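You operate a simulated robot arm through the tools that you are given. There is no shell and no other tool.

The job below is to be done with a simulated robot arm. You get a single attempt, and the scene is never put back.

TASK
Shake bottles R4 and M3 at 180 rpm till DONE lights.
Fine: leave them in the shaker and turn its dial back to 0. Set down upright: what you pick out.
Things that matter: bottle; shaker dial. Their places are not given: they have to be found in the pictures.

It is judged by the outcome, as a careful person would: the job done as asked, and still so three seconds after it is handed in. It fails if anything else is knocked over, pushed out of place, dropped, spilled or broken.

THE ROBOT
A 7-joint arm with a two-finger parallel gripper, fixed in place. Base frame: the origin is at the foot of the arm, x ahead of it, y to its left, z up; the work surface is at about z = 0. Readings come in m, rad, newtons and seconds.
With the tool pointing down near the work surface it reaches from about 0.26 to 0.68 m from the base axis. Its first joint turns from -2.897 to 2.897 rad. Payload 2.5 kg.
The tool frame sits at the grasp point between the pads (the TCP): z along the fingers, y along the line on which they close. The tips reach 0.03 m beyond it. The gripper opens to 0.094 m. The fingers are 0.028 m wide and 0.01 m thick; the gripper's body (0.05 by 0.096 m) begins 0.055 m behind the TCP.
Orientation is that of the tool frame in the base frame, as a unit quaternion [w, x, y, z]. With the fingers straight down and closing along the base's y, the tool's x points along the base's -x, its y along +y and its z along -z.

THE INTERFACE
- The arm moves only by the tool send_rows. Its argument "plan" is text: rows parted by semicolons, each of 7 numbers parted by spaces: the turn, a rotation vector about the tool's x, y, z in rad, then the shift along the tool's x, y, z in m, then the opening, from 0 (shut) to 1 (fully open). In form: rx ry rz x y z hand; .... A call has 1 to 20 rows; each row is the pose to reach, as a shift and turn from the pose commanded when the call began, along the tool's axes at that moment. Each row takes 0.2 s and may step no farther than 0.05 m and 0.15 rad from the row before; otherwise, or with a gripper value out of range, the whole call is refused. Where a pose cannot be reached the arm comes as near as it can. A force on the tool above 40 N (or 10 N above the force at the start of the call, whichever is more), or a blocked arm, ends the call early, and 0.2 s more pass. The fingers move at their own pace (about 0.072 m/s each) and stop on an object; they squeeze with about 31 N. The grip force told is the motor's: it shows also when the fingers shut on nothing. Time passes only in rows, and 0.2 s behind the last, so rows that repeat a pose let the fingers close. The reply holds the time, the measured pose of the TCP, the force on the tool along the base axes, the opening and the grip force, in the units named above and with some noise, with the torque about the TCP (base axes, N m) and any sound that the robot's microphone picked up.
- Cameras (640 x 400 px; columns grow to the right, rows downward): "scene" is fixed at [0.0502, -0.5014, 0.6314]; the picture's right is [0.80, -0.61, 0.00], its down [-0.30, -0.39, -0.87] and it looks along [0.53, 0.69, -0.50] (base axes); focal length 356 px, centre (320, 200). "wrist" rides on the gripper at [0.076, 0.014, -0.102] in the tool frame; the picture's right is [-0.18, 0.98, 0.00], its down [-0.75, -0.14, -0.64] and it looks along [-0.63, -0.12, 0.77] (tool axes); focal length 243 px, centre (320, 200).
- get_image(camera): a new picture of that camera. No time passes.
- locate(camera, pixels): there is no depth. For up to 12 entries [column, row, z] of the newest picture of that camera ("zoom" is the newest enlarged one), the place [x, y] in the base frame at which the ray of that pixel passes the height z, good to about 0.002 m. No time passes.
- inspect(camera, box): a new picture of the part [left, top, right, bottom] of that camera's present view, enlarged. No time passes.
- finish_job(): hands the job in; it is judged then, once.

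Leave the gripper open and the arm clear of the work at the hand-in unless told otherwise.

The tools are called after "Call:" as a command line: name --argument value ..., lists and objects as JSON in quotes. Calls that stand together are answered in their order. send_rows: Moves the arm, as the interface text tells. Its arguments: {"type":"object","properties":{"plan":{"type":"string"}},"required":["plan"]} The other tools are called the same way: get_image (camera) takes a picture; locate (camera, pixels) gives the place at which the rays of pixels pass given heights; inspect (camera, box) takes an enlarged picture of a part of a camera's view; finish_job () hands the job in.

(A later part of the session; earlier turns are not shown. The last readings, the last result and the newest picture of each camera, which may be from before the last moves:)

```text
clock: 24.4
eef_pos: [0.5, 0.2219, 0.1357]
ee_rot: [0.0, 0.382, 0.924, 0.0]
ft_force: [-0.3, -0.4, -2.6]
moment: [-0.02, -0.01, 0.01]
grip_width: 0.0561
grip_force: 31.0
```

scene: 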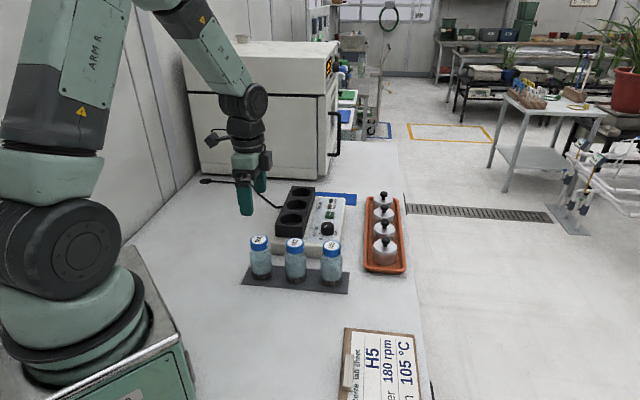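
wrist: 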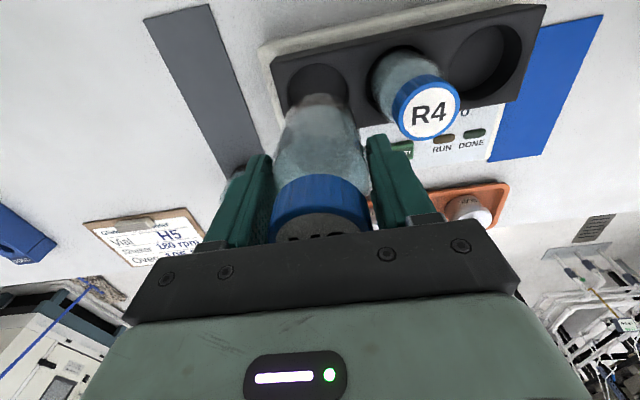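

Call:
send_rows --plan "0 0 0 0 0 0.0015 0; 0 0 0 0 0 0.0025 0; 0 0 0 0 0 0.0025 0"

```text
clock: 25.2
eef_pos: [0.4996, 0.2225, 0.132]
ee_rot: [0.0, 0.382, 0.924, 0.0]
ft_force: [0.1, 0.4, -3.6]
moment: [-0.01, 0.0, -0.03]
grip_width: 0.0559
grip_force: 31.1
```

Still no contact at z≈0.132. I'll continue lowering in small steps.

Call:
send_rows --plan "0 0 0 0 0 0.0015 0; 0 0 0 0 0 0.003 0; 0 0 0 0 0 0.003 0"

Call:
inspect --camera "scene" --box '[255, 165, 325, 245]'

```text
clock: 26.0
eef_pos: [0.5013, 0.224, 0.1319]
ee_rot: [0.002, 0.381, 0.925, 0.003]
ft_force: [0.0, 0.5, 35.2]
moment: [-0.02, -0.02, 0.04]
grip_width: 0.0564
grip_force: 31.7
```

```text
5.00 times, centred on (290, 205) of scene
```

zoom: 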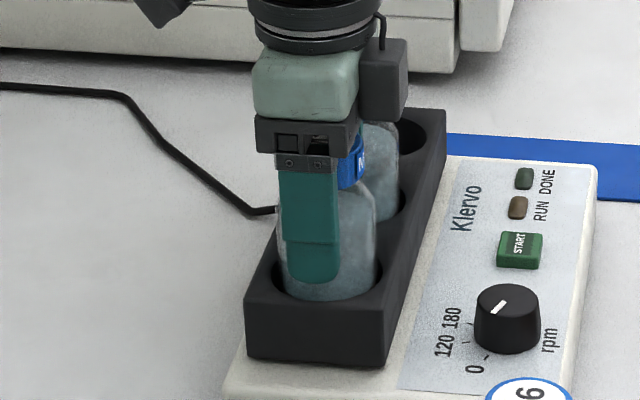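

M3 is now firmly on the floor of the hole, at 35 N upward with no side moment. I'll back off 2 mm to take out the push, then open the fingers only part-way, because R4 stands next to it.

Call:
send_rows --plan "0 0 0 0 0 -0.002 0; 0 0 0 0 0 -0.0025 0"

```text
clock: 26.6
eef_pos: [0.4996, 0.222, 0.1302]
ee_rot: [0.0, 0.383, 0.924, 0.001]
ft_force: [1.5, -1.1, 18.7]
moment: [0.03, -0.64, 0.0]
grip_width: 0.0562
grip_force: 31.2
```

Call:
send_rows --plan "0 0 0 0 0 -0.001 0; 0 0 0 0 0 -0.001 0"

```text
clock: 27.2
eef_pos: [0.4979, 0.2229, 0.1299]
ee_rot: [-0.001, 0.383, 0.924, -0.001]
ft_force: [1.7, -0.9, 4.0]
moment: [-0.05, -0.33, -0.07]
grip_width: 0.0562
grip_force: 30.9
```

The push is down to about 7 N on the floor, so I'll open the fingers to 0.72 now, holding the pose.

Call:
send_rows --plan "0 0 0 0 0 0 0.62; 0 0 0 0 0 0 0.68; 0 0 0 0 0 0 0.72; 0 0 0 0 0 0 0.72; 0 0 0 0 0 0 0.72"

Call:
inspect --camera "scene" --box '[255, 165, 325, 245]'

Call:
get_image --camera "wrist"

```text
clock: 28.4
eef_pos: [0.4982, 0.223, 0.1311]
ee_rot: [0.0, 0.383, 0.924, 0.0]
ft_force: [-0.3, -0.3, 0.1]
moment: [0.01, 0.01, 0.01]
grip_width: 0.0676
grip_force: 0.0
```

```text
5.00 times, centred on (290, 205) of scene
```

zoom: 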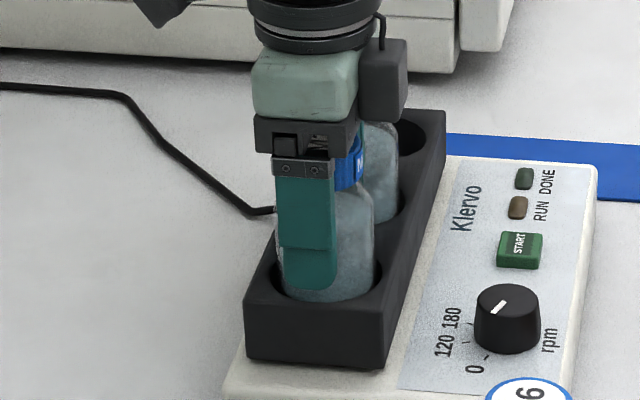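

```text
taken
```

wrist: 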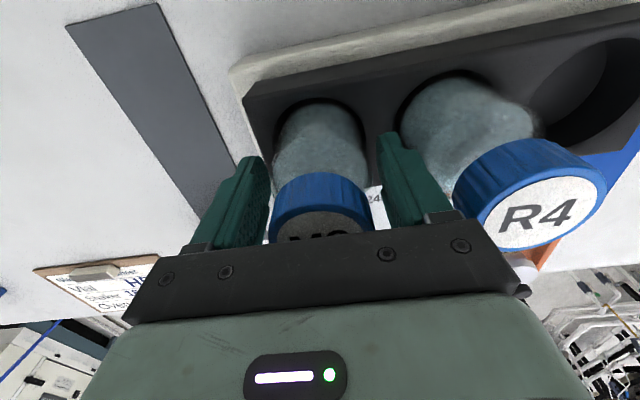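

The fingers are clear of M3 and R4 and no force is reading. I'll rise straight up 0.12 m without opening further.

Call:
send_rows --plan "0 0 0 0 0 -0.02 0.72; 0 0 0 0 0 -0.05 0.72; 0 0 0 0 0 -0.09 0.72; 0 0 0 0 0 -0.13 0.72; 0 0 0 0 0 -0.16 0.72; 0 0 0 0 0 -0.16 0.72"

Call:
inspect --camera "scene" --box '[240, 150, 360, 300]'

Call:
get_image --camera "wrist"

```text
clock: 29.8
eef_pos: [0.4966, 0.2233, 0.2913]
ee_rot: [0.0, 0.383, 0.924, -0.001]
ft_force: [0.3, 0.9, 0.4]
moment: [-0.01, 0.01, 0.01]
grip_width: 0.0678
grip_force: 0.0
```

```text
2.67 times, centred on (300, 225) of scene
```

zoom: 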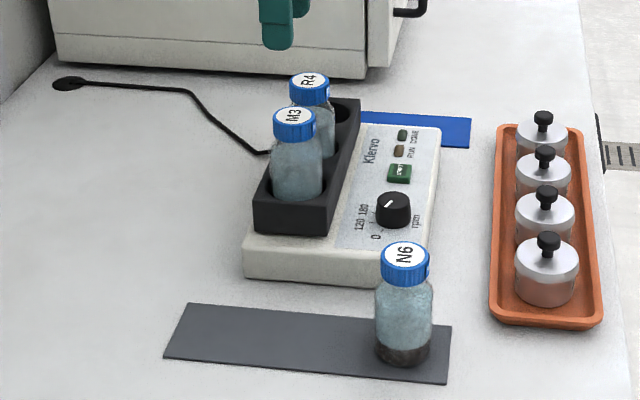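

```text
taken
```

wrist: 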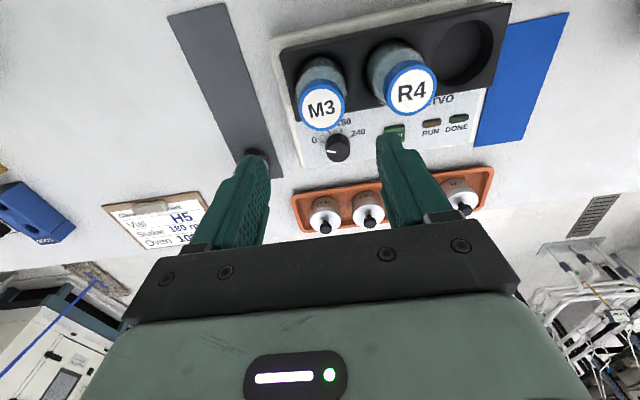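

Both bottles stand upright in holes 1 and 2. Next is the dial. I'll move above the knob while turning the tool counter-clockwise by 130°, so the camera stalk stays away from the bottles while I later turn the knob clockwise by about 95°.

Call:
send_rows --plan "0 0 -0.14 -0.010 0.001 0 0.72; 0 0 -0.28 -0.020 0.001 0 0.72; 0 0 -0.42 -0.030 0.002 0 0.72; 0 0 -0.56 -0.040 0.002 0 0.72; 0 0 -0.70 -0.050 0.003 0 0.72; 0 0 -0.84 -0.060 0.004 0 0.72; 0 0 -0.98 -0.070 0.004 0 0.72; 0 0 -1.12 -0.080 0.005 0 0.72; 0 0 -1.26 -0.090 0.006 0 0.72; 0 0 -1.40 -0.1018 0.0064 0 0.72; 0 0 -1.54 -0.1018 0.0064 0 0.72; 0 0 -1.68 -0.1018 0.0064 0 0.72; 0 0 -1.82 -0.1018 0.0064 0 0.72; 0 0 -1.96 -0.1018 0.0064 0 0.72; 0 0 -2.10 -0.1018 0.0064 0 0.72; 0 0 -2.24 -0.1018 0.0064 0 0.72; 0 0 -2.27 -0.1018 0.0064 0 0.72; 0 0 -2.27 -0.1018 0.0064 0 0.72"

Call:
get_image --camera "wrist"

Call:
get_image --camera "scene"

```text
clock: 33.6
eef_pos: [0.5765, 0.1563, 0.2926]
ee_rot: [0.0, -0.677, 0.736, 0.0]
ft_force: [-1.0, 0.2, 1.1]
moment: [0.01, -0.03, -0.01]
grip_width: 0.0677
grip_force: 0.1
```

```text
taken
```

wrist: 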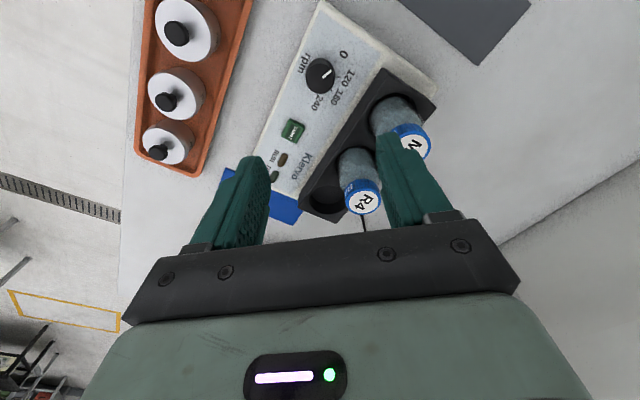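

```text
taken
```

scene: 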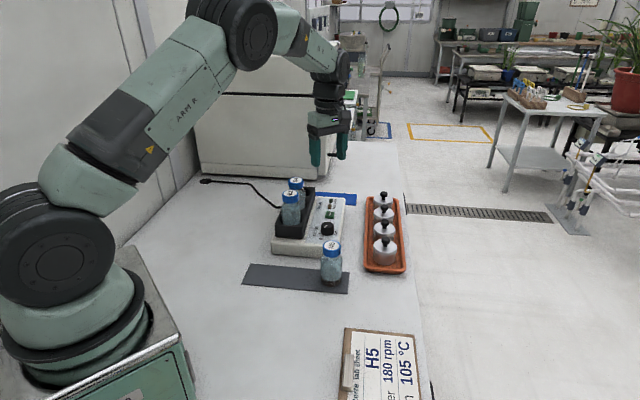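

The turn was reached. The knob is at about (320, 75) in the wrist picture. I'll zoom in to measure the knob centre, the pointer and the ticks.

Call:
inspect --camera "wrist" --box '[280, 40, 370, 115]'

```text
5.33 times, centred on (325, 78) of wrist
```

zoom: 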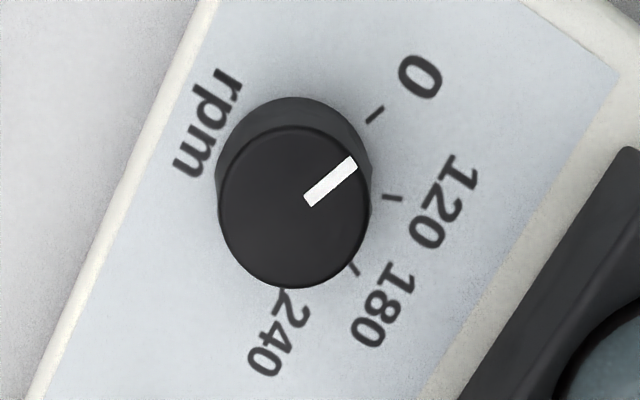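

Call:
locate --camera "zoom" --pixels '[[367, 121, 0.041], [382, 107, 0.041], [384, 197, 0.041], [401, 199, 0.041], [351, 265, 0.041], [358, 275, 0.041], [309, 201, 0.067], [353, 162, 0.067], [294.5, 207.5, 0.067], [218, 207, 0.067], [371, 207, 0.067], [294.5, 126, 0.067]]'

Call:
locate --camera "wrist" --pixels '[[293, 132, 0.05], [148, 110, 0.07], [168, 97, 0.07], [178, 35, 0.08], [210, 150, 0.02], [240, 60, 0.02]]'

```text
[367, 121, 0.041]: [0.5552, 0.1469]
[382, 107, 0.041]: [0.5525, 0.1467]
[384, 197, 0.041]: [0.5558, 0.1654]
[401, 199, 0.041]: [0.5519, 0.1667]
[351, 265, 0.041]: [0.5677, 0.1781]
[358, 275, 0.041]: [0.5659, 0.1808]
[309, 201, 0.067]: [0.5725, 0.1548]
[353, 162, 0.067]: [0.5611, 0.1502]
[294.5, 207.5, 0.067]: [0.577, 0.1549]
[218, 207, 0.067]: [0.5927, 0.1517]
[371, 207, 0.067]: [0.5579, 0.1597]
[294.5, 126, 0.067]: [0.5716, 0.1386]
```

```text
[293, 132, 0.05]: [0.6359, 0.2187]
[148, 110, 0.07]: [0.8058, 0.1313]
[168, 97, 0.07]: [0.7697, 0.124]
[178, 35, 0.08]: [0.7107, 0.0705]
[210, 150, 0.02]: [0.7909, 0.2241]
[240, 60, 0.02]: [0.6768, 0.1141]
```

The ticks fit 45° steps about a centre of (0.576, 0.157), so going from 0 to 180 is 90° clockwise. The knob is 0.036 m across, its top is at z≈0.067, and it lies under the tool axis to within 1 mm. I'll turn another 0.2 rad counter-clockwise for clearance and descend to z≈0.13 with the fingers at 0.72.

Call:
send_rows --plan "0 0 -0.1 -0.0008 0 0 0.72; 0 0 -0.2 -0.0008 0 0.02 0.72; 0 0 -0.2 -0.0008 0 0.06 0.72; 0 0 -0.2 -0.0008 0 0.10 0.72; 0 0 -0.2 -0.0008 0 0.14 0.72; 0 0 -0.2 -0.0008 0 0.162 0.72; 0 0 -0.2 -0.0008 0 0.162 0.72"

Call:
get_image --camera "wrist"

Call:
inspect --camera "scene" --box '[260, 130, 400, 260]'

```text
clock: 35.2
eef_pos: [0.5769, 0.1528, 0.129]
ee_rot: [0.0, 0.747, -0.665, 0.001]
ft_force: [-0.2, 1.1, -0.2]
moment: [-0.03, 0.02, -0.01]
grip_width: 0.0677
grip_force: 0.0
```

```text
taken
```

wrist: 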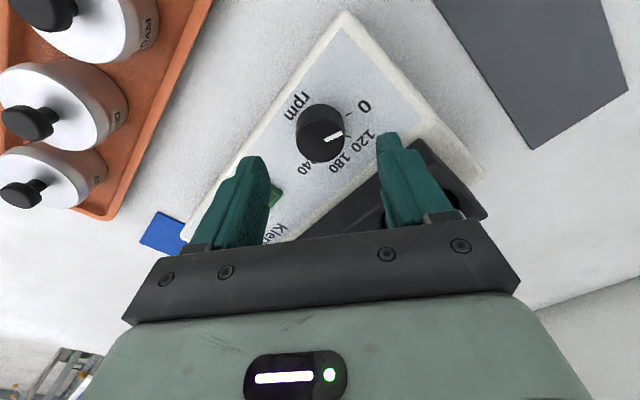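

```text
3.08 times, centred on (330, 195) of scene
```

zoom: 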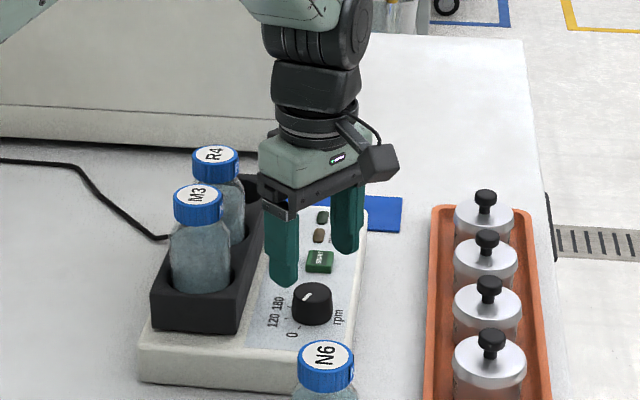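

I'll zoom in on the knob to check it lies under the tool axis. At this height the expected pixel is about (320, 136).

Call:
inspect --camera "wrist" --box '[270, 85, 380, 185]'

```text
4.00 times, centred on (325, 135) of wrist
```

zoom: 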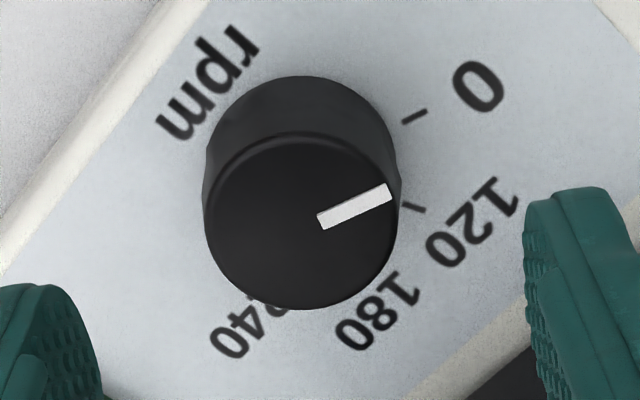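

The knob centre reads (320, 140.5), so it is about 3 mm towards tool −x. I'll correct that and descend to z≈0.076, which leaves the fingertips about 5 mm above the panel on either side of the knob.

Call:
send_rows --plan "0 0 0 -0.003 0 0 0.72; 0 0 0 -0.003 0 0.02 0.72; 0 0 0 -0.003 0 0.04 0.72; 0 0 0 -0.003 0 0.0525 0.72; 0 0 0 -0.003 0 0.0525 0.72"

Call:
get_image --camera "wrist"

Call:
inspect --camera "scene" --box '[260, 150, 400, 260]'

```text
clock: 36.4
eef_pos: [0.5754, 0.1595, 0.0764]
ee_rot: [0.0, 0.746, -0.665, 0.001]
ft_force: [0.6, 0.5, -0.3]
moment: [0.02, 0.0, -0.01]
grip_width: 0.0677
grip_force: 0.0
```

```text
taken
```

wrist: 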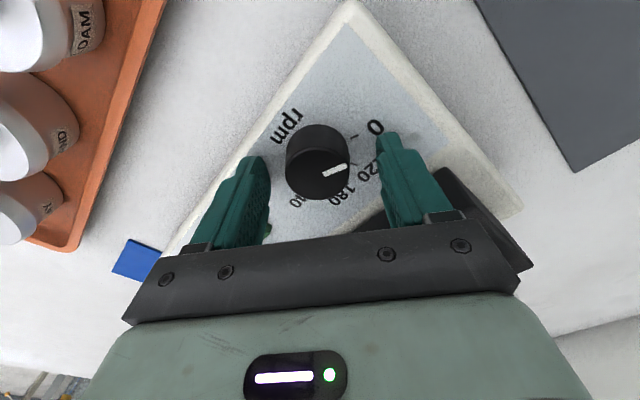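

```text
3.64 times, centred on (330, 205) of scene
```

zoom: 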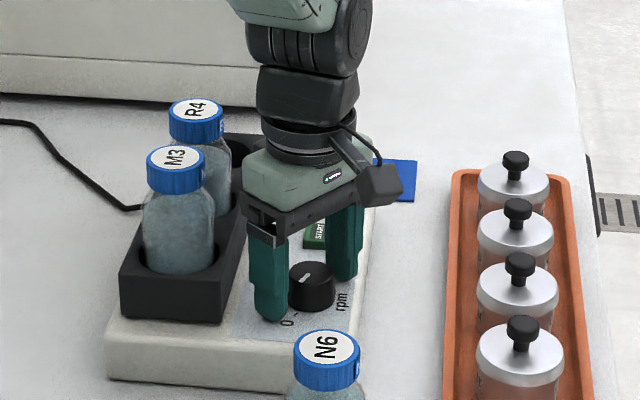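

I'll zoom in once more to judge how well the knob is centred between the pads.

Call:
inspect --camera "wrist" --box '[260, 110, 390, 220]'

```text
3.64 times, centred on (325, 165) of wrist
```

zoom: 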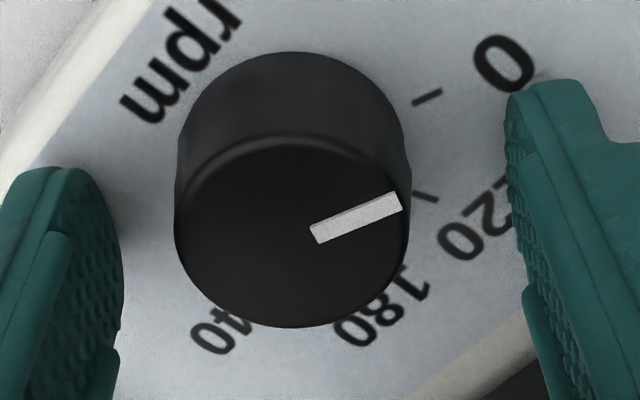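

The knob is about 1.5 mm off across the pads. I'll shift −1.5 mm along tool y and close on the knob.

Call:
send_rows --plan "0 0 0 0 -0.0015 0 0.72; 0 0 0 0 -0.0015 0 0.5; 0 0 0 0 -0.0015 0 0.2; 0 0 0 0 -0.0015 0 0; 0 0 0 0 -0.0015 0 0; 0 0 0 0 -0.0015 0 0"

Call:
get_image --camera "wrist"

```text
clock: 37.8
eef_pos: [0.5768, 0.1586, 0.0767]
ee_rot: [0.001, 0.747, -0.665, -0.002]
ft_force: [-15.9, -3.6, 10.5]
moment: [-0.19, 0.48, -0.05]
grip_width: 0.0374
grip_force: 45.4
```

```text
taken
```

wrist: 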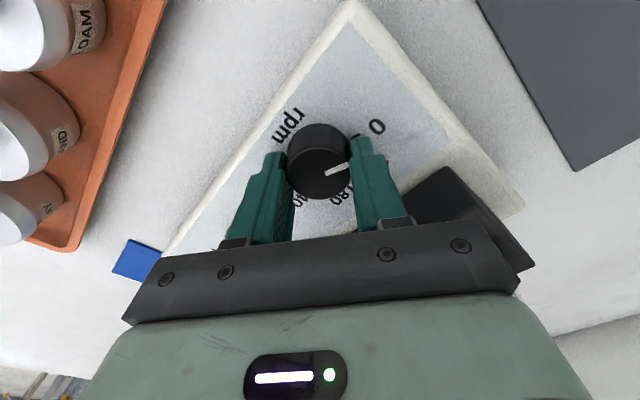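

The knob is gripped, but a 16 N side force shows my correction went slightly the wrong way. I'll ease the arm back along tool y to relieve it.

Call:
send_rows --plan "0 0 0 0 0.0008 0 0; 0 0 0 0 0.0015 0 0; 0 0 0 0 0.0015 0 0"

```text
clock: 38.6
eef_pos: [0.5758, 0.1603, 0.0768]
ee_rot: [-0.002, 0.747, -0.665, 0.001]
ft_force: [2.6, 7.6, -9.0]
moment: [-0.15, -0.22, 0.04]
grip_width: 0.0376
grip_force: 44.7
```

The side force is mostly relieved. I'll start turning clockwise, which is +z in tool terms, by the first 0.52 rad and check the forces.

Call:
send_rows --plan "0 0 0.13 0 0 0 0; 0 0 0.26 0 0 0 0; 0 0 0.39 0 0 0 0; 0 0 0.52 0 0 0 0; 0 0 0.52 0 0 0 0"

Call:
get_image --camera "wrist"

```text
clock: 39.4
eef_pos: [0.5752, 0.1585, 0.0781]
ee_rot: [0.001, -0.609, 0.794, -0.002]
ft_force: [3.6, 0.9, -4.1]
moment: [-0.41, -0.08, -0.01]
grip_width: 0.0368
grip_force: 44.9
stopped in row 4: the force on the tool passed its limit at 41 N (the readings are from after the stop); the commanded pose is now the measured one
```

```text
taken
```

wrist: 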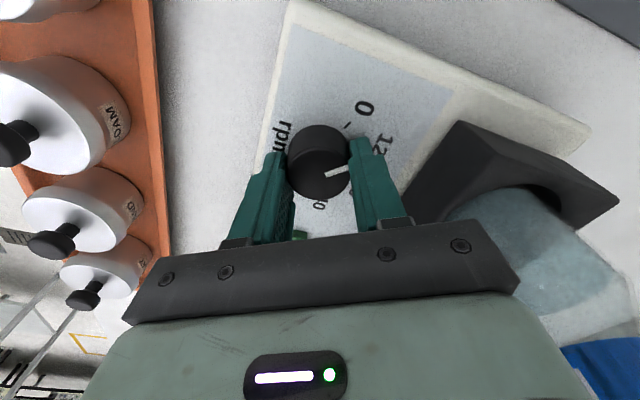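

The call stopped on force after about 22° of turn, and the knob turned with the fingers. The tool seems a couple of millimetres off the knob's axis. I'll measure the knob in the picture before going on.

Call:
inspect --camera "wrist" --box '[260, 90, 400, 220]'

```text
3.08 times, centred on (330, 155) of wrist
```

zoom: 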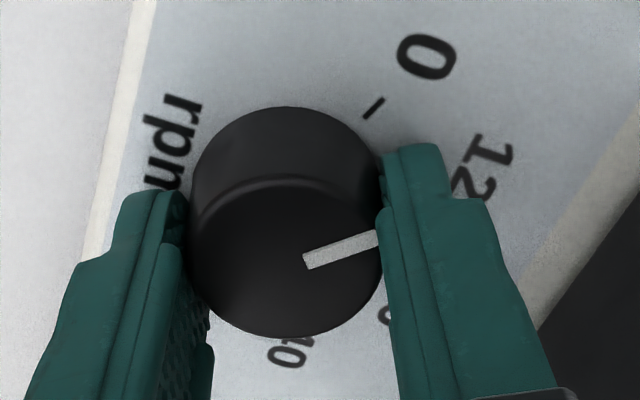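

I'll check the scene view to be sure nothing on the gripper is touching the bottles or the block.

Call:
inspect --camera "scene" --box '[260, 150, 380, 260]'

```text
3.64 times, centred on (320, 205) of scene
```

zoom: 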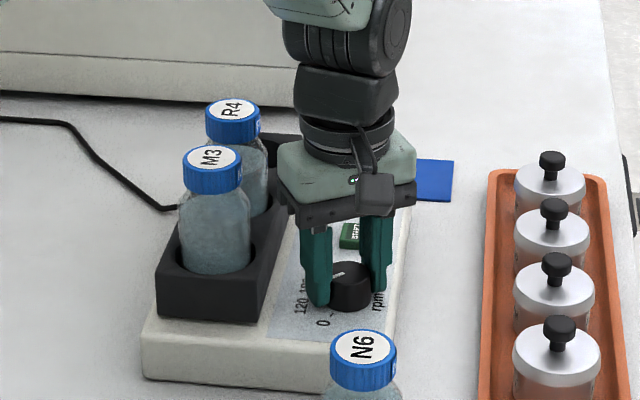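

Nothing is touching apart from the fingers on the knob. I'll continue in smaller steps and read which way the force builds up.

Call:
send_rows --plan "0 0 0.06 0 0 0 0; 0 0 0.12 0 0 0 0; 0 0 0.12 0 0 0 0"

```text
clock: 40.2
eef_pos: [0.5767, 0.1587, 0.0769]
ee_rot: [0.003, -0.559, 0.829, -0.001]
ft_force: [12.1, -1.7, -12.6]
moment: [-0.29, -0.28, 0.0]
grip_width: 0.0371
grip_force: 45.4
```

The force grew along −tool y as it turned, which means the knob's axis lies a few millimetres towards tool +x from the TCP. I'll let the TCP swing around the knob's axis, compensating in y, during the next 0.3 rad.

Call:
send_rows --plan "0 0 0 0 -0.0008 0 0; 0 0 0.1 0 -0.0013 0 0; 0 0 0.2 0.0001 -0.0018 0 0; 0 0 0.2 0.0001 -0.0018 0 0"

```text
clock: 41.2
eef_pos: [0.5777, 0.1572, 0.0778]
ee_rot: [0.003, -0.474, 0.881, -0.001]
ft_force: [1.4, -2.8, -2.3]
moment: [-0.87, 0.3, 0.0]
grip_width: 0.0364
grip_force: 44.7
```

The force stayed small with the compensation. About 40° is done, so I'll continue the same way for another 0.44 rad.

Call:
send_rows --plan "0 0 0.1 0 -0.0005 0 0; 0 0 0.2 0.0001 -0.001 0 0; 0 0 0.3 0.0002 -0.0015 0 0; 0 0 0.44 0.0005 -0.0021 0 0; 0 0 0.44 0.0005 -0.0021 0 0"

Call:
get_image --camera "wrist"

Call:
inspect --camera "scene" --box '[260, 150, 380, 260]'

```text
clock: 42.4
eef_pos: [0.5786, 0.1582, 0.0767]
ee_rot: [0.003, -0.269, 0.963, 0.001]
ft_force: [-6.6, 4.9, 5.2]
moment: [-0.09, 0.76, -0.03]
grip_width: 0.0369
grip_force: 44.9
```

```text
taken
```

wrist: 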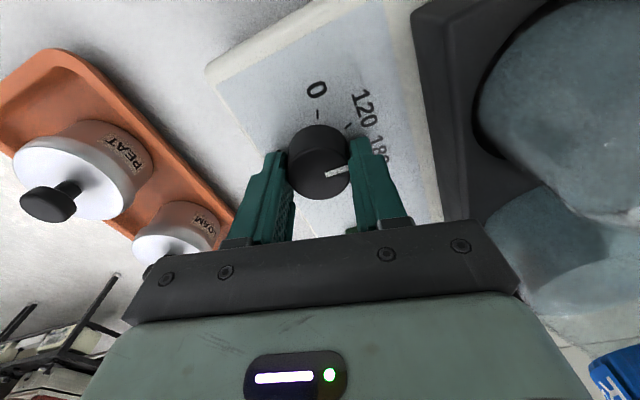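

```text
3.64 times, centred on (320, 205) of scene
```

zoom: 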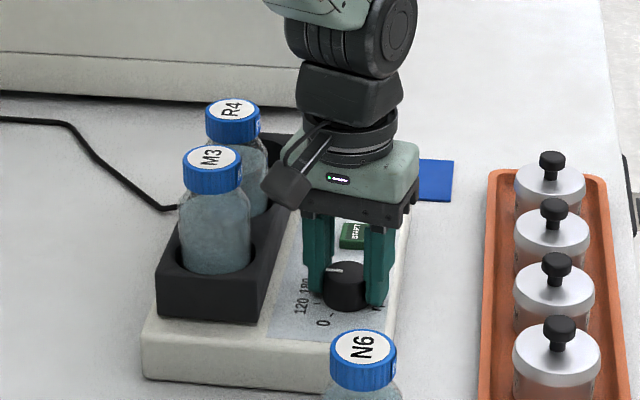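

About 65° is done, and the force shows slight over-compensation. I'll turn the last 0.43 rad with less sideways shift.

Call:
send_rows --plan "0 0 0.12 0 0.0004 0 0; 0 0 0.24 0 0.0001 0 0; 0 0 0.36 0.0001 -0.0001 0 0; 0 0 0.43 0.0001 -0.0002 0 0; 0 0 0.43 0.0001 -0.0002 0 0"

Call:
get_image --camera "wrist"

Call:
inspect --camera "scene" --box '[300, 200, 360, 245]'

```text
clock: 43.6
eef_pos: [0.5799, 0.157, 0.0774]
ee_rot: [0.002, -0.058, 0.998, 0.0]
ft_force: [-19.2, 6.8, 1.1]
moment: [0.2, 0.24, 0.0]
grip_width: 0.0371
grip_force: 45.0
```

```text
taken
```

wrist: 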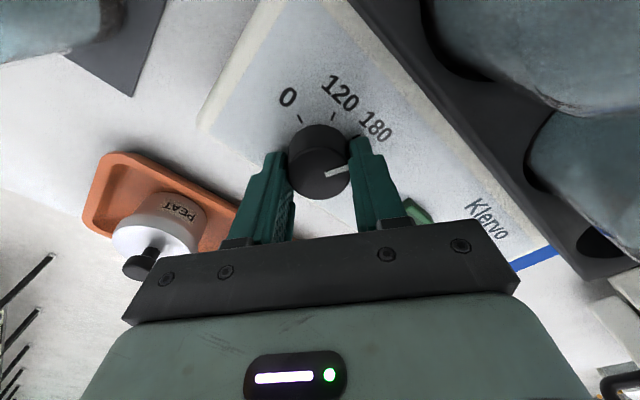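

```text
8.89 times, centred on (330, 222) of scene
```

zoom: 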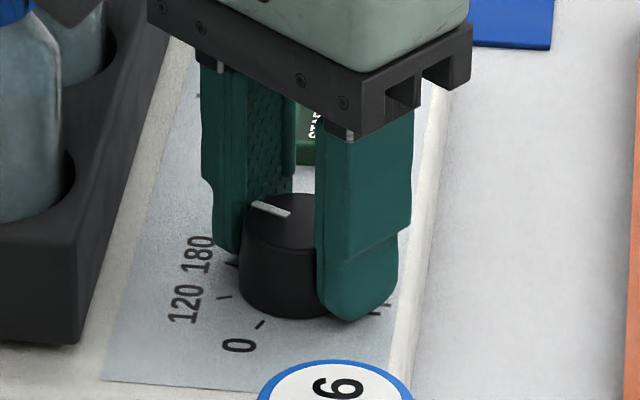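

The total turn is now 90°. I'll relieve the remaining side force by shifting 1.5 mm along tool x, and then zoom in on the pointer against the ticks.

Call:
send_rows --plan "0 0 0 0.0008 0.0003 0 0; 0 0 0 0.0015 0.0005 0 0; 0 0 0 0.0015 0.0005 0 0"

Call:
inspect --camera "wrist" --box '[250, 70, 410, 220]'

```text
clock: 44.4
eef_pos: [0.579, 0.1573, 0.0774]
ee_rot: [0.005, -0.059, 0.998, 0.0]
ft_force: [8.2, 9.5, -16.8]
moment: [0.31, -0.11, 0.02]
grip_width: 0.0367
grip_force: 44.9
```

```text
2.67 times, centred on (330, 145) of wrist
```

zoom: 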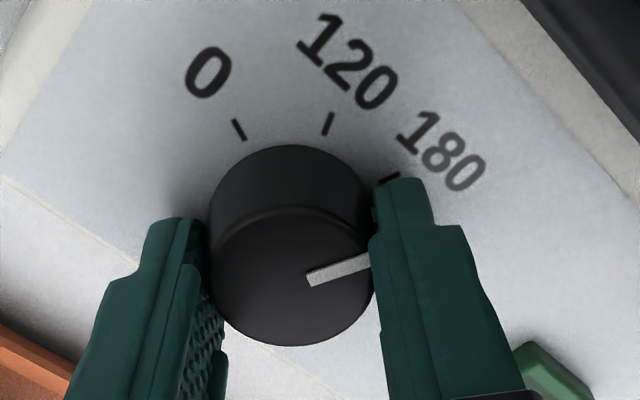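

The pointer runs parallel to the 180 tick. I'll open the fingers and rise to look at the dial unobstructed.

Call:
send_rows --plan "0 0 0 0 0 0 0.45; 0 0 0 0 0 0 0.6; 0 0 0 0 0 0 0.65; 0 0 0 0 0 0 0.65; 0 0 0 0 0 -0.03 0.65; 0 0 0 0 0 -0.07 0.65; 0 0 0 0 0 -0.11 0.65; 0 0 0 0 0 -0.14 0.65; 0 0 0 0 0 -0.14 0.65"

Call:
inspect --camera "wrist" --box '[270, 40, 390, 130]'

Call:
get_image --camera "wrist"

```text
clock: 46.4
eef_pos: [0.58, 0.1565, 0.2171]
ee_rot: [0.003, -0.058, 0.998, 0.0]
ft_force: [-0.5, -0.3, -0.8]
moment: [0.0, 0.03, 0.0]
grip_width: 0.0611
grip_force: 0.1
```

```text
4.44 times, centred on (330, 85) of wrist
```

zoom: 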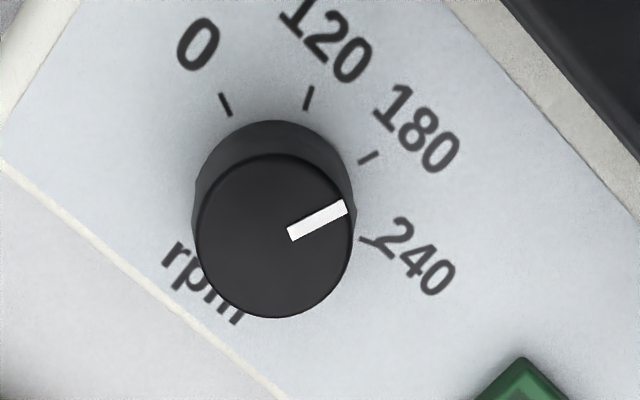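

```text
taken
```

wrist: 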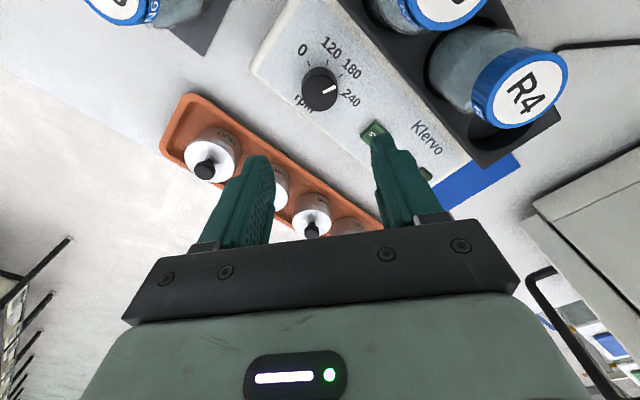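

I'll convert the pointer and ticks to base coordinates to compare the angles properly.

Call:
locate --camera "zoom" --pixels '[[291, 233, 0.066], [346, 206, 0.066], [225, 104.5, 0.041], [309, 98, 0.041], [368, 158, 0.041], [370, 241, 0.041], [275, 236, 0.066], [359, 163, 0.041], [377, 153, 0.041], [196, 236, 0.066], [353, 236, 0.066], [275, 318, 0.066]]'

Call:
inspect --camera "scene" --box '[305, 190, 355, 245]'

```text
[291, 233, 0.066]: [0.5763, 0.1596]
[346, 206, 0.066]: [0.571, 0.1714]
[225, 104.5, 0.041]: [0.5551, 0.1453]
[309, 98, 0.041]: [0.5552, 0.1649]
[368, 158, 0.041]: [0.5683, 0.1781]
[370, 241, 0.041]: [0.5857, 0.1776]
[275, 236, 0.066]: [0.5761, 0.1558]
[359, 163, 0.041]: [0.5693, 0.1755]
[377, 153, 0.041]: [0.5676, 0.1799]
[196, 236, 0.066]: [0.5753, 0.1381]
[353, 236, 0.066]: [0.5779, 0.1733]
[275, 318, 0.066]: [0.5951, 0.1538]
```

```text
7.27 times, centred on (330, 218) of scene
```

zoom: 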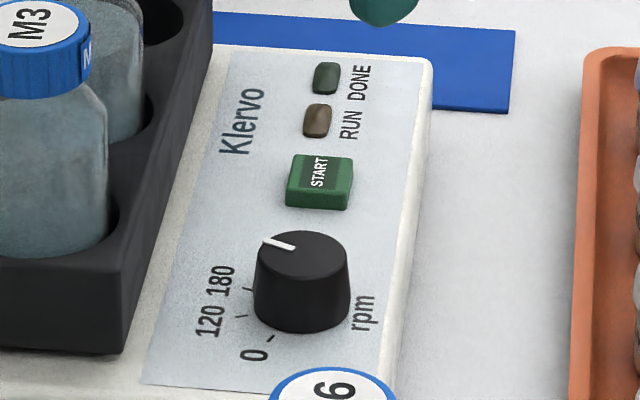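

The pointer is at about 112° and the 180 tick at about 111°, so the dial is at 180. Next is START, at about (0.635, 0.218). I'll close the fingers, move above the button and turn back 43° so the camera stalk keeps clear of the bottles.

Call:
send_rows --plan "0 0 -0.125 -0.010 0.009 0 0.3; 0 0 -0.25 -0.021 0.018 0 0; 0 0 -0.375 -0.032 0.027 0 0; 0 0 -0.5 -0.042 0.036 0 0; 0 0 -0.625 -0.052 0.045 0 0; 0 0 -0.75 -0.0625 0.0546 0 0; 0 0 -0.75 -0.0625 0.0546 0 0; 0 0 -0.75 -0.0625 0.0546 0 0"

Call:
get_image --camera "wrist"

Call:
inspect --camera "scene" --box '[270, 110, 400, 250]'

```text
clock: 48.2
eef_pos: [0.6347, 0.2171, 0.2176]
ee_rot: [0.002, -0.421, 0.907, -0.001]
ft_force: [0.0, -0.3, 0.3]
moment: [0.03, -0.01, 0.01]
grip_width: 0.0002
grip_force: 31.7
```

```text
taken
```

wrist: 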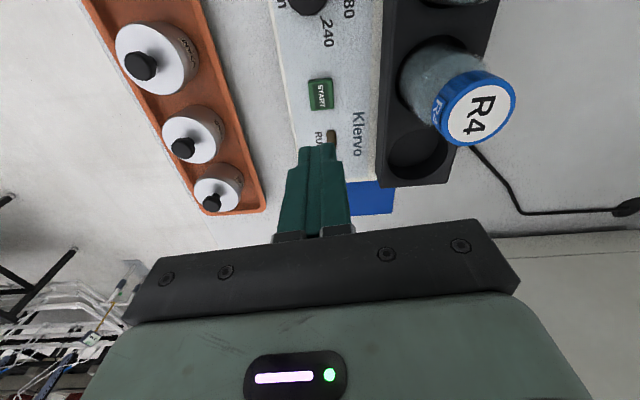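

```text
2.86 times, centred on (335, 180) of scene
```

zoom: 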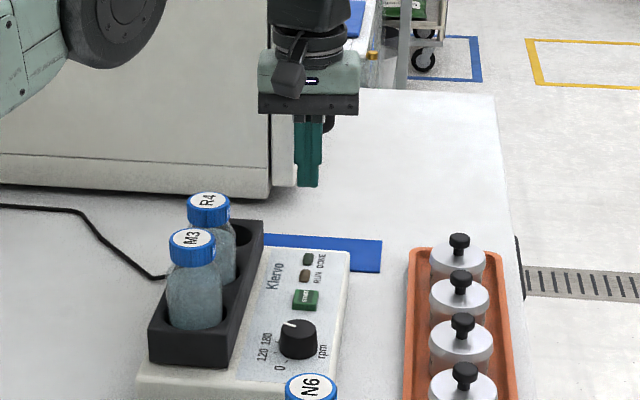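

Call:
inspect --camera "wrist" --box '[280, 60, 360, 150]'

```text
4.44 times, centred on (320, 105) of wrist
```

zoom: 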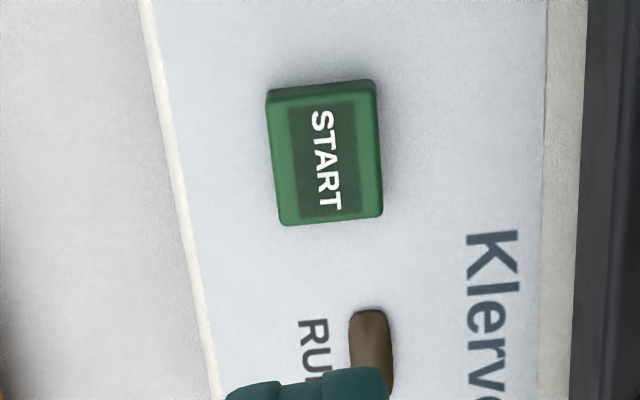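

START is about 2.5 mm to one side of the tool axis. I'll correct that and descend until the closed fingertips are about 1 cm above the button.

Call:
send_rows --plan "0 0 0 -0.0025 0.0013 0.02 0; 0 0 0 -0.0025 0.0013 0.055 0; 0 0 0 -0.0025 0.0013 0.09 0; 0 0 0 -0.0025 0.0013 0.115 0; 0 0 0 -0.0025 0.0013 0.126 0; 0 0 0 -0.0025 0.0013 0.126 0"

Call:
get_image --camera "wrist"

Call:
inspect --camera "scene" --box '[290, 170, 370, 250]'

```text
clock: 49.6
eef_pos: [0.6349, 0.2199, 0.0932]
ee_rot: [0.004, -0.419, 0.908, -0.001]
ft_force: [0.1, -0.2, 0.4]
moment: [0.01, -0.02, -0.03]
grip_width: 0.0001
grip_force: 30.5
```

```text
taken
```

wrist: 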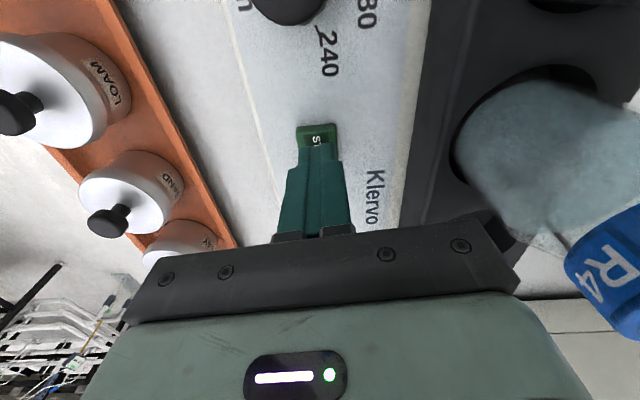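

```text
5.00 times, centred on (330, 210) of scene
```

zoom: 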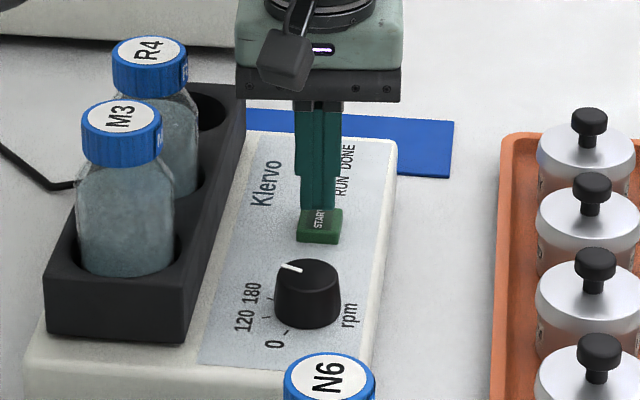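

The fingertips are over the START button. I'll go down gently and watch for force.

Call:
send_rows --plan "0 0 0 0 0 0.004 0; 0 0 0 0 0 0.008 0; 0 0 0 0 0 0.011 0; 0 0 0 0 0 0.011 0"

```text
clock: 50.6
eef_pos: [0.6344, 0.2211, 0.0805]
ee_rot: [0.002, -0.419, 0.908, 0.0]
ft_force: [1.2, 0.3, 2.3]
moment: [-0.05, -0.01, -0.03]
grip_width: 0.0001
grip_force: 31.3
heard: click
```

I heard a click. I'll look at the lamps.

Call:
inspect --camera "scene" --box '[290, 170, 370, 250]'

```text
5.00 times, centred on (330, 210) of scene
```

zoom: 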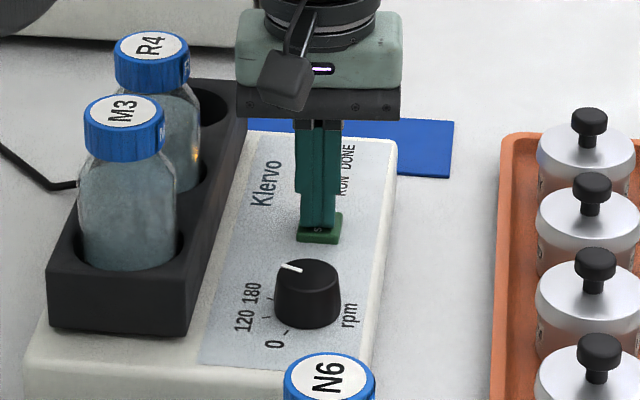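

The block has begun to move and there's an amber reflection on R4, so it is running. I'll rise straight up to clear the button and see the lamps.

Call:
send_rows --plan "0 0 0 0 0 -0.01 0; 0 0 0 0 0 -0.04 0; 0 0 0 0 0 -0.08 0; 0 0 0 0 0 -0.12 0; 0 0 0 0 0 -0.16 0; 0 0 0 0 0 -0.19 0; 0 0 0 0 0 -0.19 0"

Call:
inspect --camera "scene" --box '[270, 170, 370, 250]'

Call:
get_image --camera "wrist"

```text
clock: 52.2
eef_pos: [0.6319, 0.2235, 0.2719]
ee_rot: [0.003, -0.419, 0.908, 0.0]
ft_force: [-0.7, 0.0, 0.8]
moment: [0.01, 0.02, -0.02]
grip_width: 0.0
grip_force: 30.7
```

```text
5.00 times, centred on (320, 210) of scene
```

zoom: 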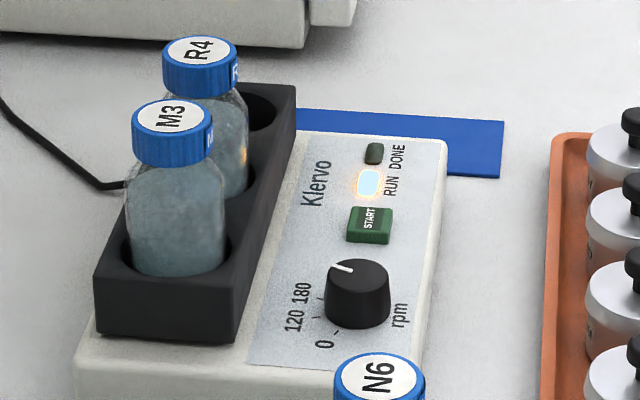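

```text
taken
```

wrist: 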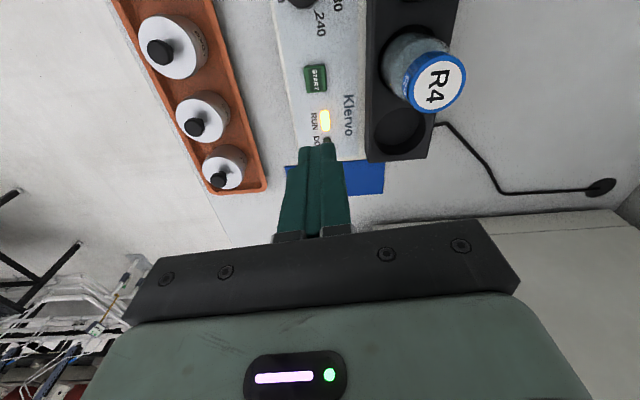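

RUN is lit. While it runs I'll go back above the knob, staying high, turned for a counter-clockwise grip, and wait with the fingers part-open.

Call:
send_rows --plan "0 0 0.125 0.014 0.001 0 0.3; 0 0 0.25 0.028 0.001 0 0.72; 0 0 0.375 0.043 0.002 0 0.72; 0 0 0.5 0.057 0.003 0 0.72; 0 0 0.625 0.071 0.003 0 0.72; 0 0 0.75 0.0853 0.0038 0 0.72; 0 0 0.75 0.0853 0.0038 0 0.72; 0 0 0.75 0.0853 0.0038 0 0.72"

Call:
inspect --camera "scene" --box '[270, 170, 370, 250]'

```text
clock: 54.0
eef_pos: [0.5762, 0.1592, 0.2713]
ee_rot: [0.002, -0.057, 0.998, 0.0]
ft_force: [0.0, 0.2, 0.0]
moment: [0.0, 0.0, 0.04]
grip_width: 0.0679
grip_force: 0.1
```

```text
5.00 times, centred on (320, 210) of scene
```

zoom: 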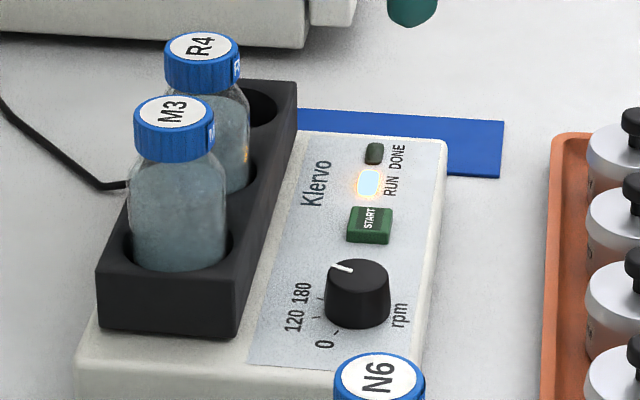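

It is still running with RUN lit. I'll wait in place for four seconds and look again.

Call:
send_rows --plan "0 0 0 0 0 0 0.72; 0 0 0 0 0 0 0.72; 0 0 0 0 0 0 0.72; 0 0 0 0 0 0 0.72; 0 0 0 0 0 0 0.72; 0 0 0 0 0 0 0.72; 0 0 0 0 0 0 0.72; 0 0 0 0 0 0 0.72; 0 0 0 0 0 0 0.72; 0 0 0 0 0 0 0.72; 0 0 0 0 0 0 0.72; 0 0 0 0 0 0 0.72; 0 0 0 0 0 0 0.72; 0 0 0 0 0 0 0.72; 0 0 0 0 0 0 0.72; 0 0 0 0 0 0 0.72; 0 0 0 0 0 0 0.72; 0 0 0 0 0 0 0.72; 0 0 0 0 0 0 0.72; 0 0 0 0 0 0 0.72"

Call:
inspect --camera "scene" --box '[270, 170, 370, 250]'

```text
clock: 58.2
eef_pos: [0.5757, 0.1593, 0.2719]
ee_rot: [0.003, -0.058, 0.998, -0.001]
ft_force: [-0.2, 0.0, 0.5]
moment: [0.0, 0.01, -0.05]
grip_width: 0.0676
grip_force: 0.0
```

```text
5.00 times, centred on (320, 210) of scene
```

zoom: 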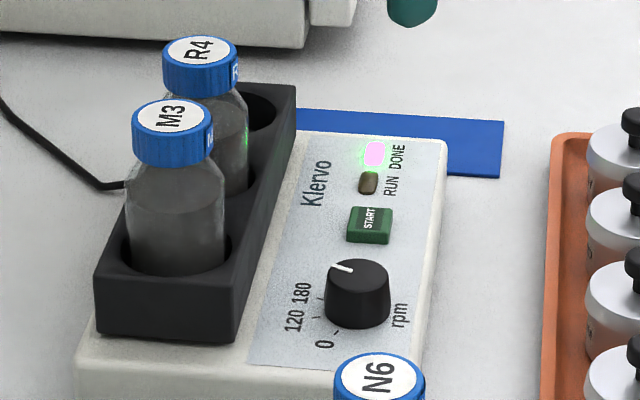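

DONE is now lit, RUN is off, and the contents are mixed. Next I'll turn the dial back to 0, and first check the knob position in the wrist view.

Call:
get_image --camera "wrist"

Call:
inspect --camera "wrist" --box '[270, 40, 370, 120]'

```text
taken
```

wrist: 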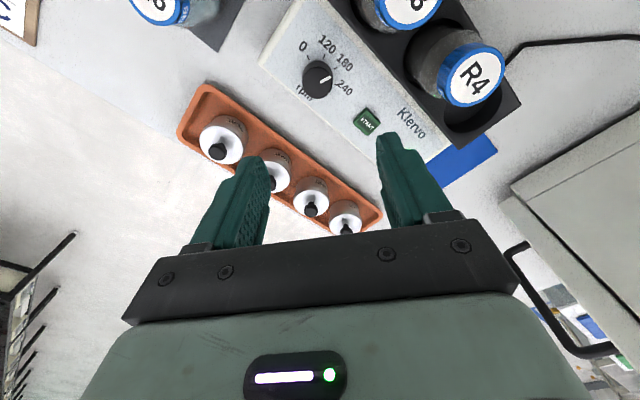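

```text
5.00 times, centred on (320, 80) of wrist
```

zoom: 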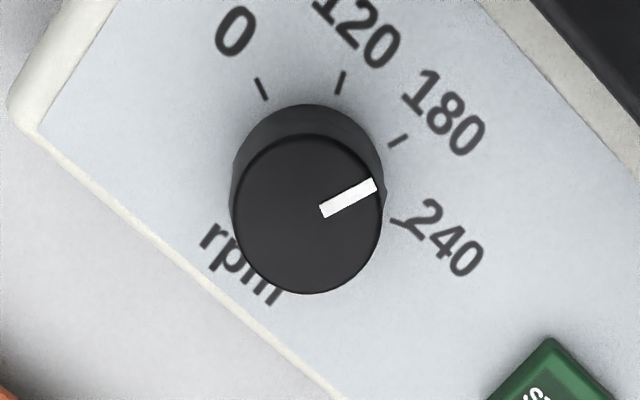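

The tool is tilted about 0.006 rad and sits about 2–3 mm off in y. I'll correct both and descend around the knob to z≈0.077, fingers part-open, in two stages.

Call:
send_rows --plan "0 0.006 0 0 -0.0022 0 0.72; 0 0.006 0 0 -0.0022 0.04 0.72; 0 0.006 0 0 -0.0022 0.08 0.72; 0 0.006 0 0 -0.0022 0.12 0.72; 0 0.006 0 0 -0.0022 0.14 0.72; 0 0.006 0 0 -0.0022 0.14 0.72"

Call:
inspect --camera "wrist" --box '[260, 80, 390, 190]'

```text
clock: 59.6
eef_pos: [0.5786, 0.1559, 0.1315]
ee_rot: [0.0, -0.058, 0.998, 0.0]
ft_force: [0.0, -0.4, -0.6]
moment: [-0.01, 0.0, -0.01]
grip_width: 0.0676
grip_force: 0.1
```

```text
3.64 times, centred on (325, 135) of wrist
```

zoom: 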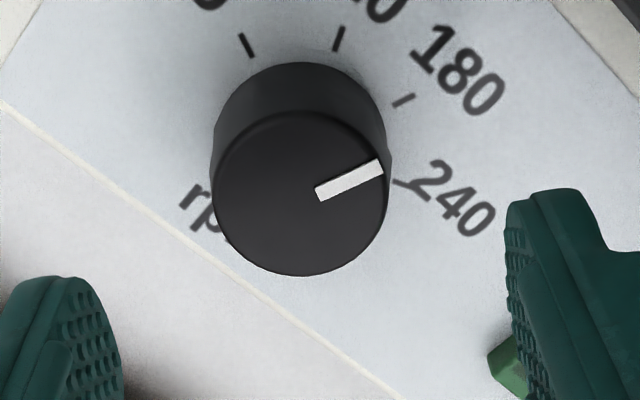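

The tilt is gone and the knob reads (319.8, 133.2) against an expected (320, 134.4). I'll shift 1.5 mm along tool x and descend the rest of the way.

Call:
send_rows --plan "0 0 0 0.0015 0 0.015 0.72; 0 0 0 0.0015 0 0.03 0.72; 0 0 0 0.0015 0 0.045 0.72; 0 0 0 0.0015 0 0.0545 0.72; 0 0 0 0.0015 0 0.0545 0.72"

Call:
inspect --camera "wrist" --box '[260, 110, 390, 220]'

Call:
inspect --camera "scene" --box '[260, 150, 380, 260]'

```text
clock: 60.8
eef_pos: [0.575, 0.1544, 0.0757]
ee_rot: [-0.001, -0.058, 0.998, 0.0]
ft_force: [0.1, -1.2, 0.2]
moment: [0.03, 0.0, -0.01]
grip_width: 0.0678
grip_force: 0.1
```

```text
3.64 times, centred on (325, 165) of wrist
```

zoom: 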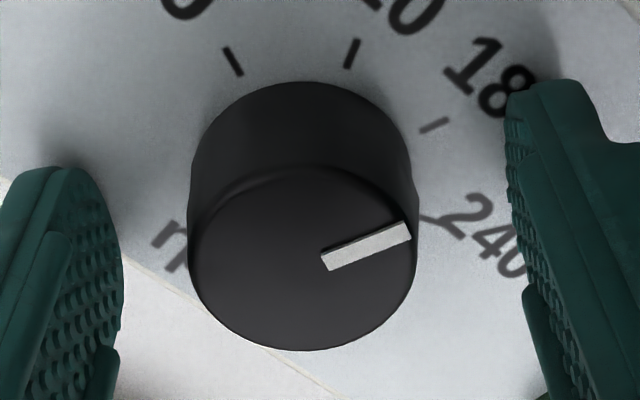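

```text
3.64 times, centred on (320, 205) of scene
```

zoom: 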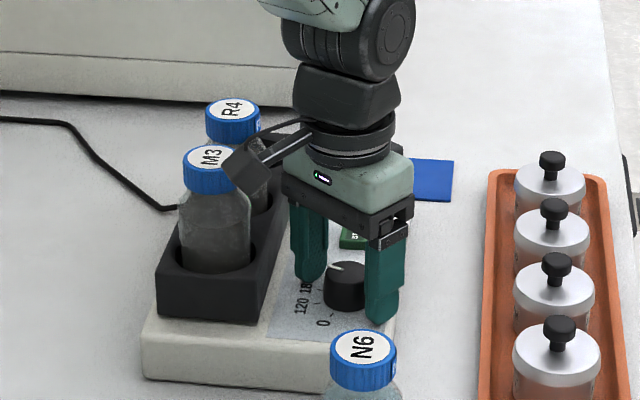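

The alignment looks good in both directions. I'll close on the knob and read the forces.

Call:
send_rows --plan "0 0 0 0 0 0 0.5; 0 0 0 0 0 0 0.2; 0 0 0 0 0 0 0; 0 0 0 0 0 0 0; 0 0 0 0 0 0 0"

```text
clock: 62.0
eef_pos: [0.5759, 0.1554, 0.0755]
ee_rot: [0.0, -0.059, 0.998, 0.0]
ft_force: [0.4, -0.7, -0.6]
moment: [0.01, -0.01, 0.0]
grip_width: 0.0374
grip_force: 44.7
```

The knob is gripped with almost no side force. I'll turn counter-clockwise 0.39 rad first and check.

Call:
send_rows --plan "0 0 -0.1 0 0 0 0; 0 0 -0.2 0 0 0 0; 0 0 -0.3 0 0 0 0; 0 0 -0.39 0 0 0 0; 0 0 -0.39 0 0 0 0"

```text
clock: 63.2
eef_pos: [0.575, 0.1543, 0.0757]
ee_rot: [-0.002, -0.251, 0.968, -0.001]
ft_force: [-12.4, -7.7, 1.4]
moment: [-0.62, 0.58, 0.0]
grip_width: 0.0375
grip_force: 45.5
```

The force is about 15 N along tool +x, so I'll ease 1.2 mm that way and continue for another 0.39 rad.

Call:
send_rows --plan "0 0 0 0.0012 0 0 0; 0 0 -0.1 0.0013 0 0 0; 0 0 -0.2 0.0014 0 0 0; 0 0 -0.3 0.0015 0 0 0; 0 0 -0.39 0.0016 0 0 0; 0 0 -0.39 0.0016 0 0 0"

```text
clock: 64.6
eef_pos: [0.5752, 0.1546, 0.0768]
ee_rot: [0.002, -0.434, 0.901, 0.0]
ft_force: [8.7, -2.2, 4.2]
moment: [-0.39, -0.24, -0.03]
grip_width: 0.0368
grip_force: 44.9
```

Half way, with small forces. I'll relieve slightly and continue for 0.4 rad.

Call:
send_rows --plan "0 0 -0.1 -0.0003 -0.0006 0 0; 0 0 -0.2 -0.0003 -0.0006 0 0; 0 0 -0.3 -0.0003 -0.0006 0 0; 0 0 -0.4 -0.0003 -0.0006 0 0; 0 0 -0.4 -0.0003 -0.0006 0 0"

```text
clock: 65.8
eef_pos: [0.5761, 0.1535, 0.0773]
ee_rot: [0.002, -0.605, 0.796, 0.0]
ft_force: [32.6, 1.8, -13.7]
moment: [-0.48, -0.69, -0.01]
grip_width: 0.0371
grip_force: 44.8
```

The side force has risen to 33 N along +x. I'll ease the arm about 2.3 mm that way before turning further.

Call:
send_rows --plan "0 0 0 -0.0003 -0.0011 0 0; 0 0 0 -0.0006 -0.0022 0 0; 0 0 0 -0.0006 -0.0022 0 0"

```text
clock: 66.6
eef_pos: [0.5765, 0.1544, 0.0776]
ee_rot: [-0.003, -0.604, 0.797, 0.0]
ft_force: [5.2, -9.1, 4.2]
moment: [0.2, -0.22, 0.01]
grip_width: 0.037
grip_force: 45.3
```

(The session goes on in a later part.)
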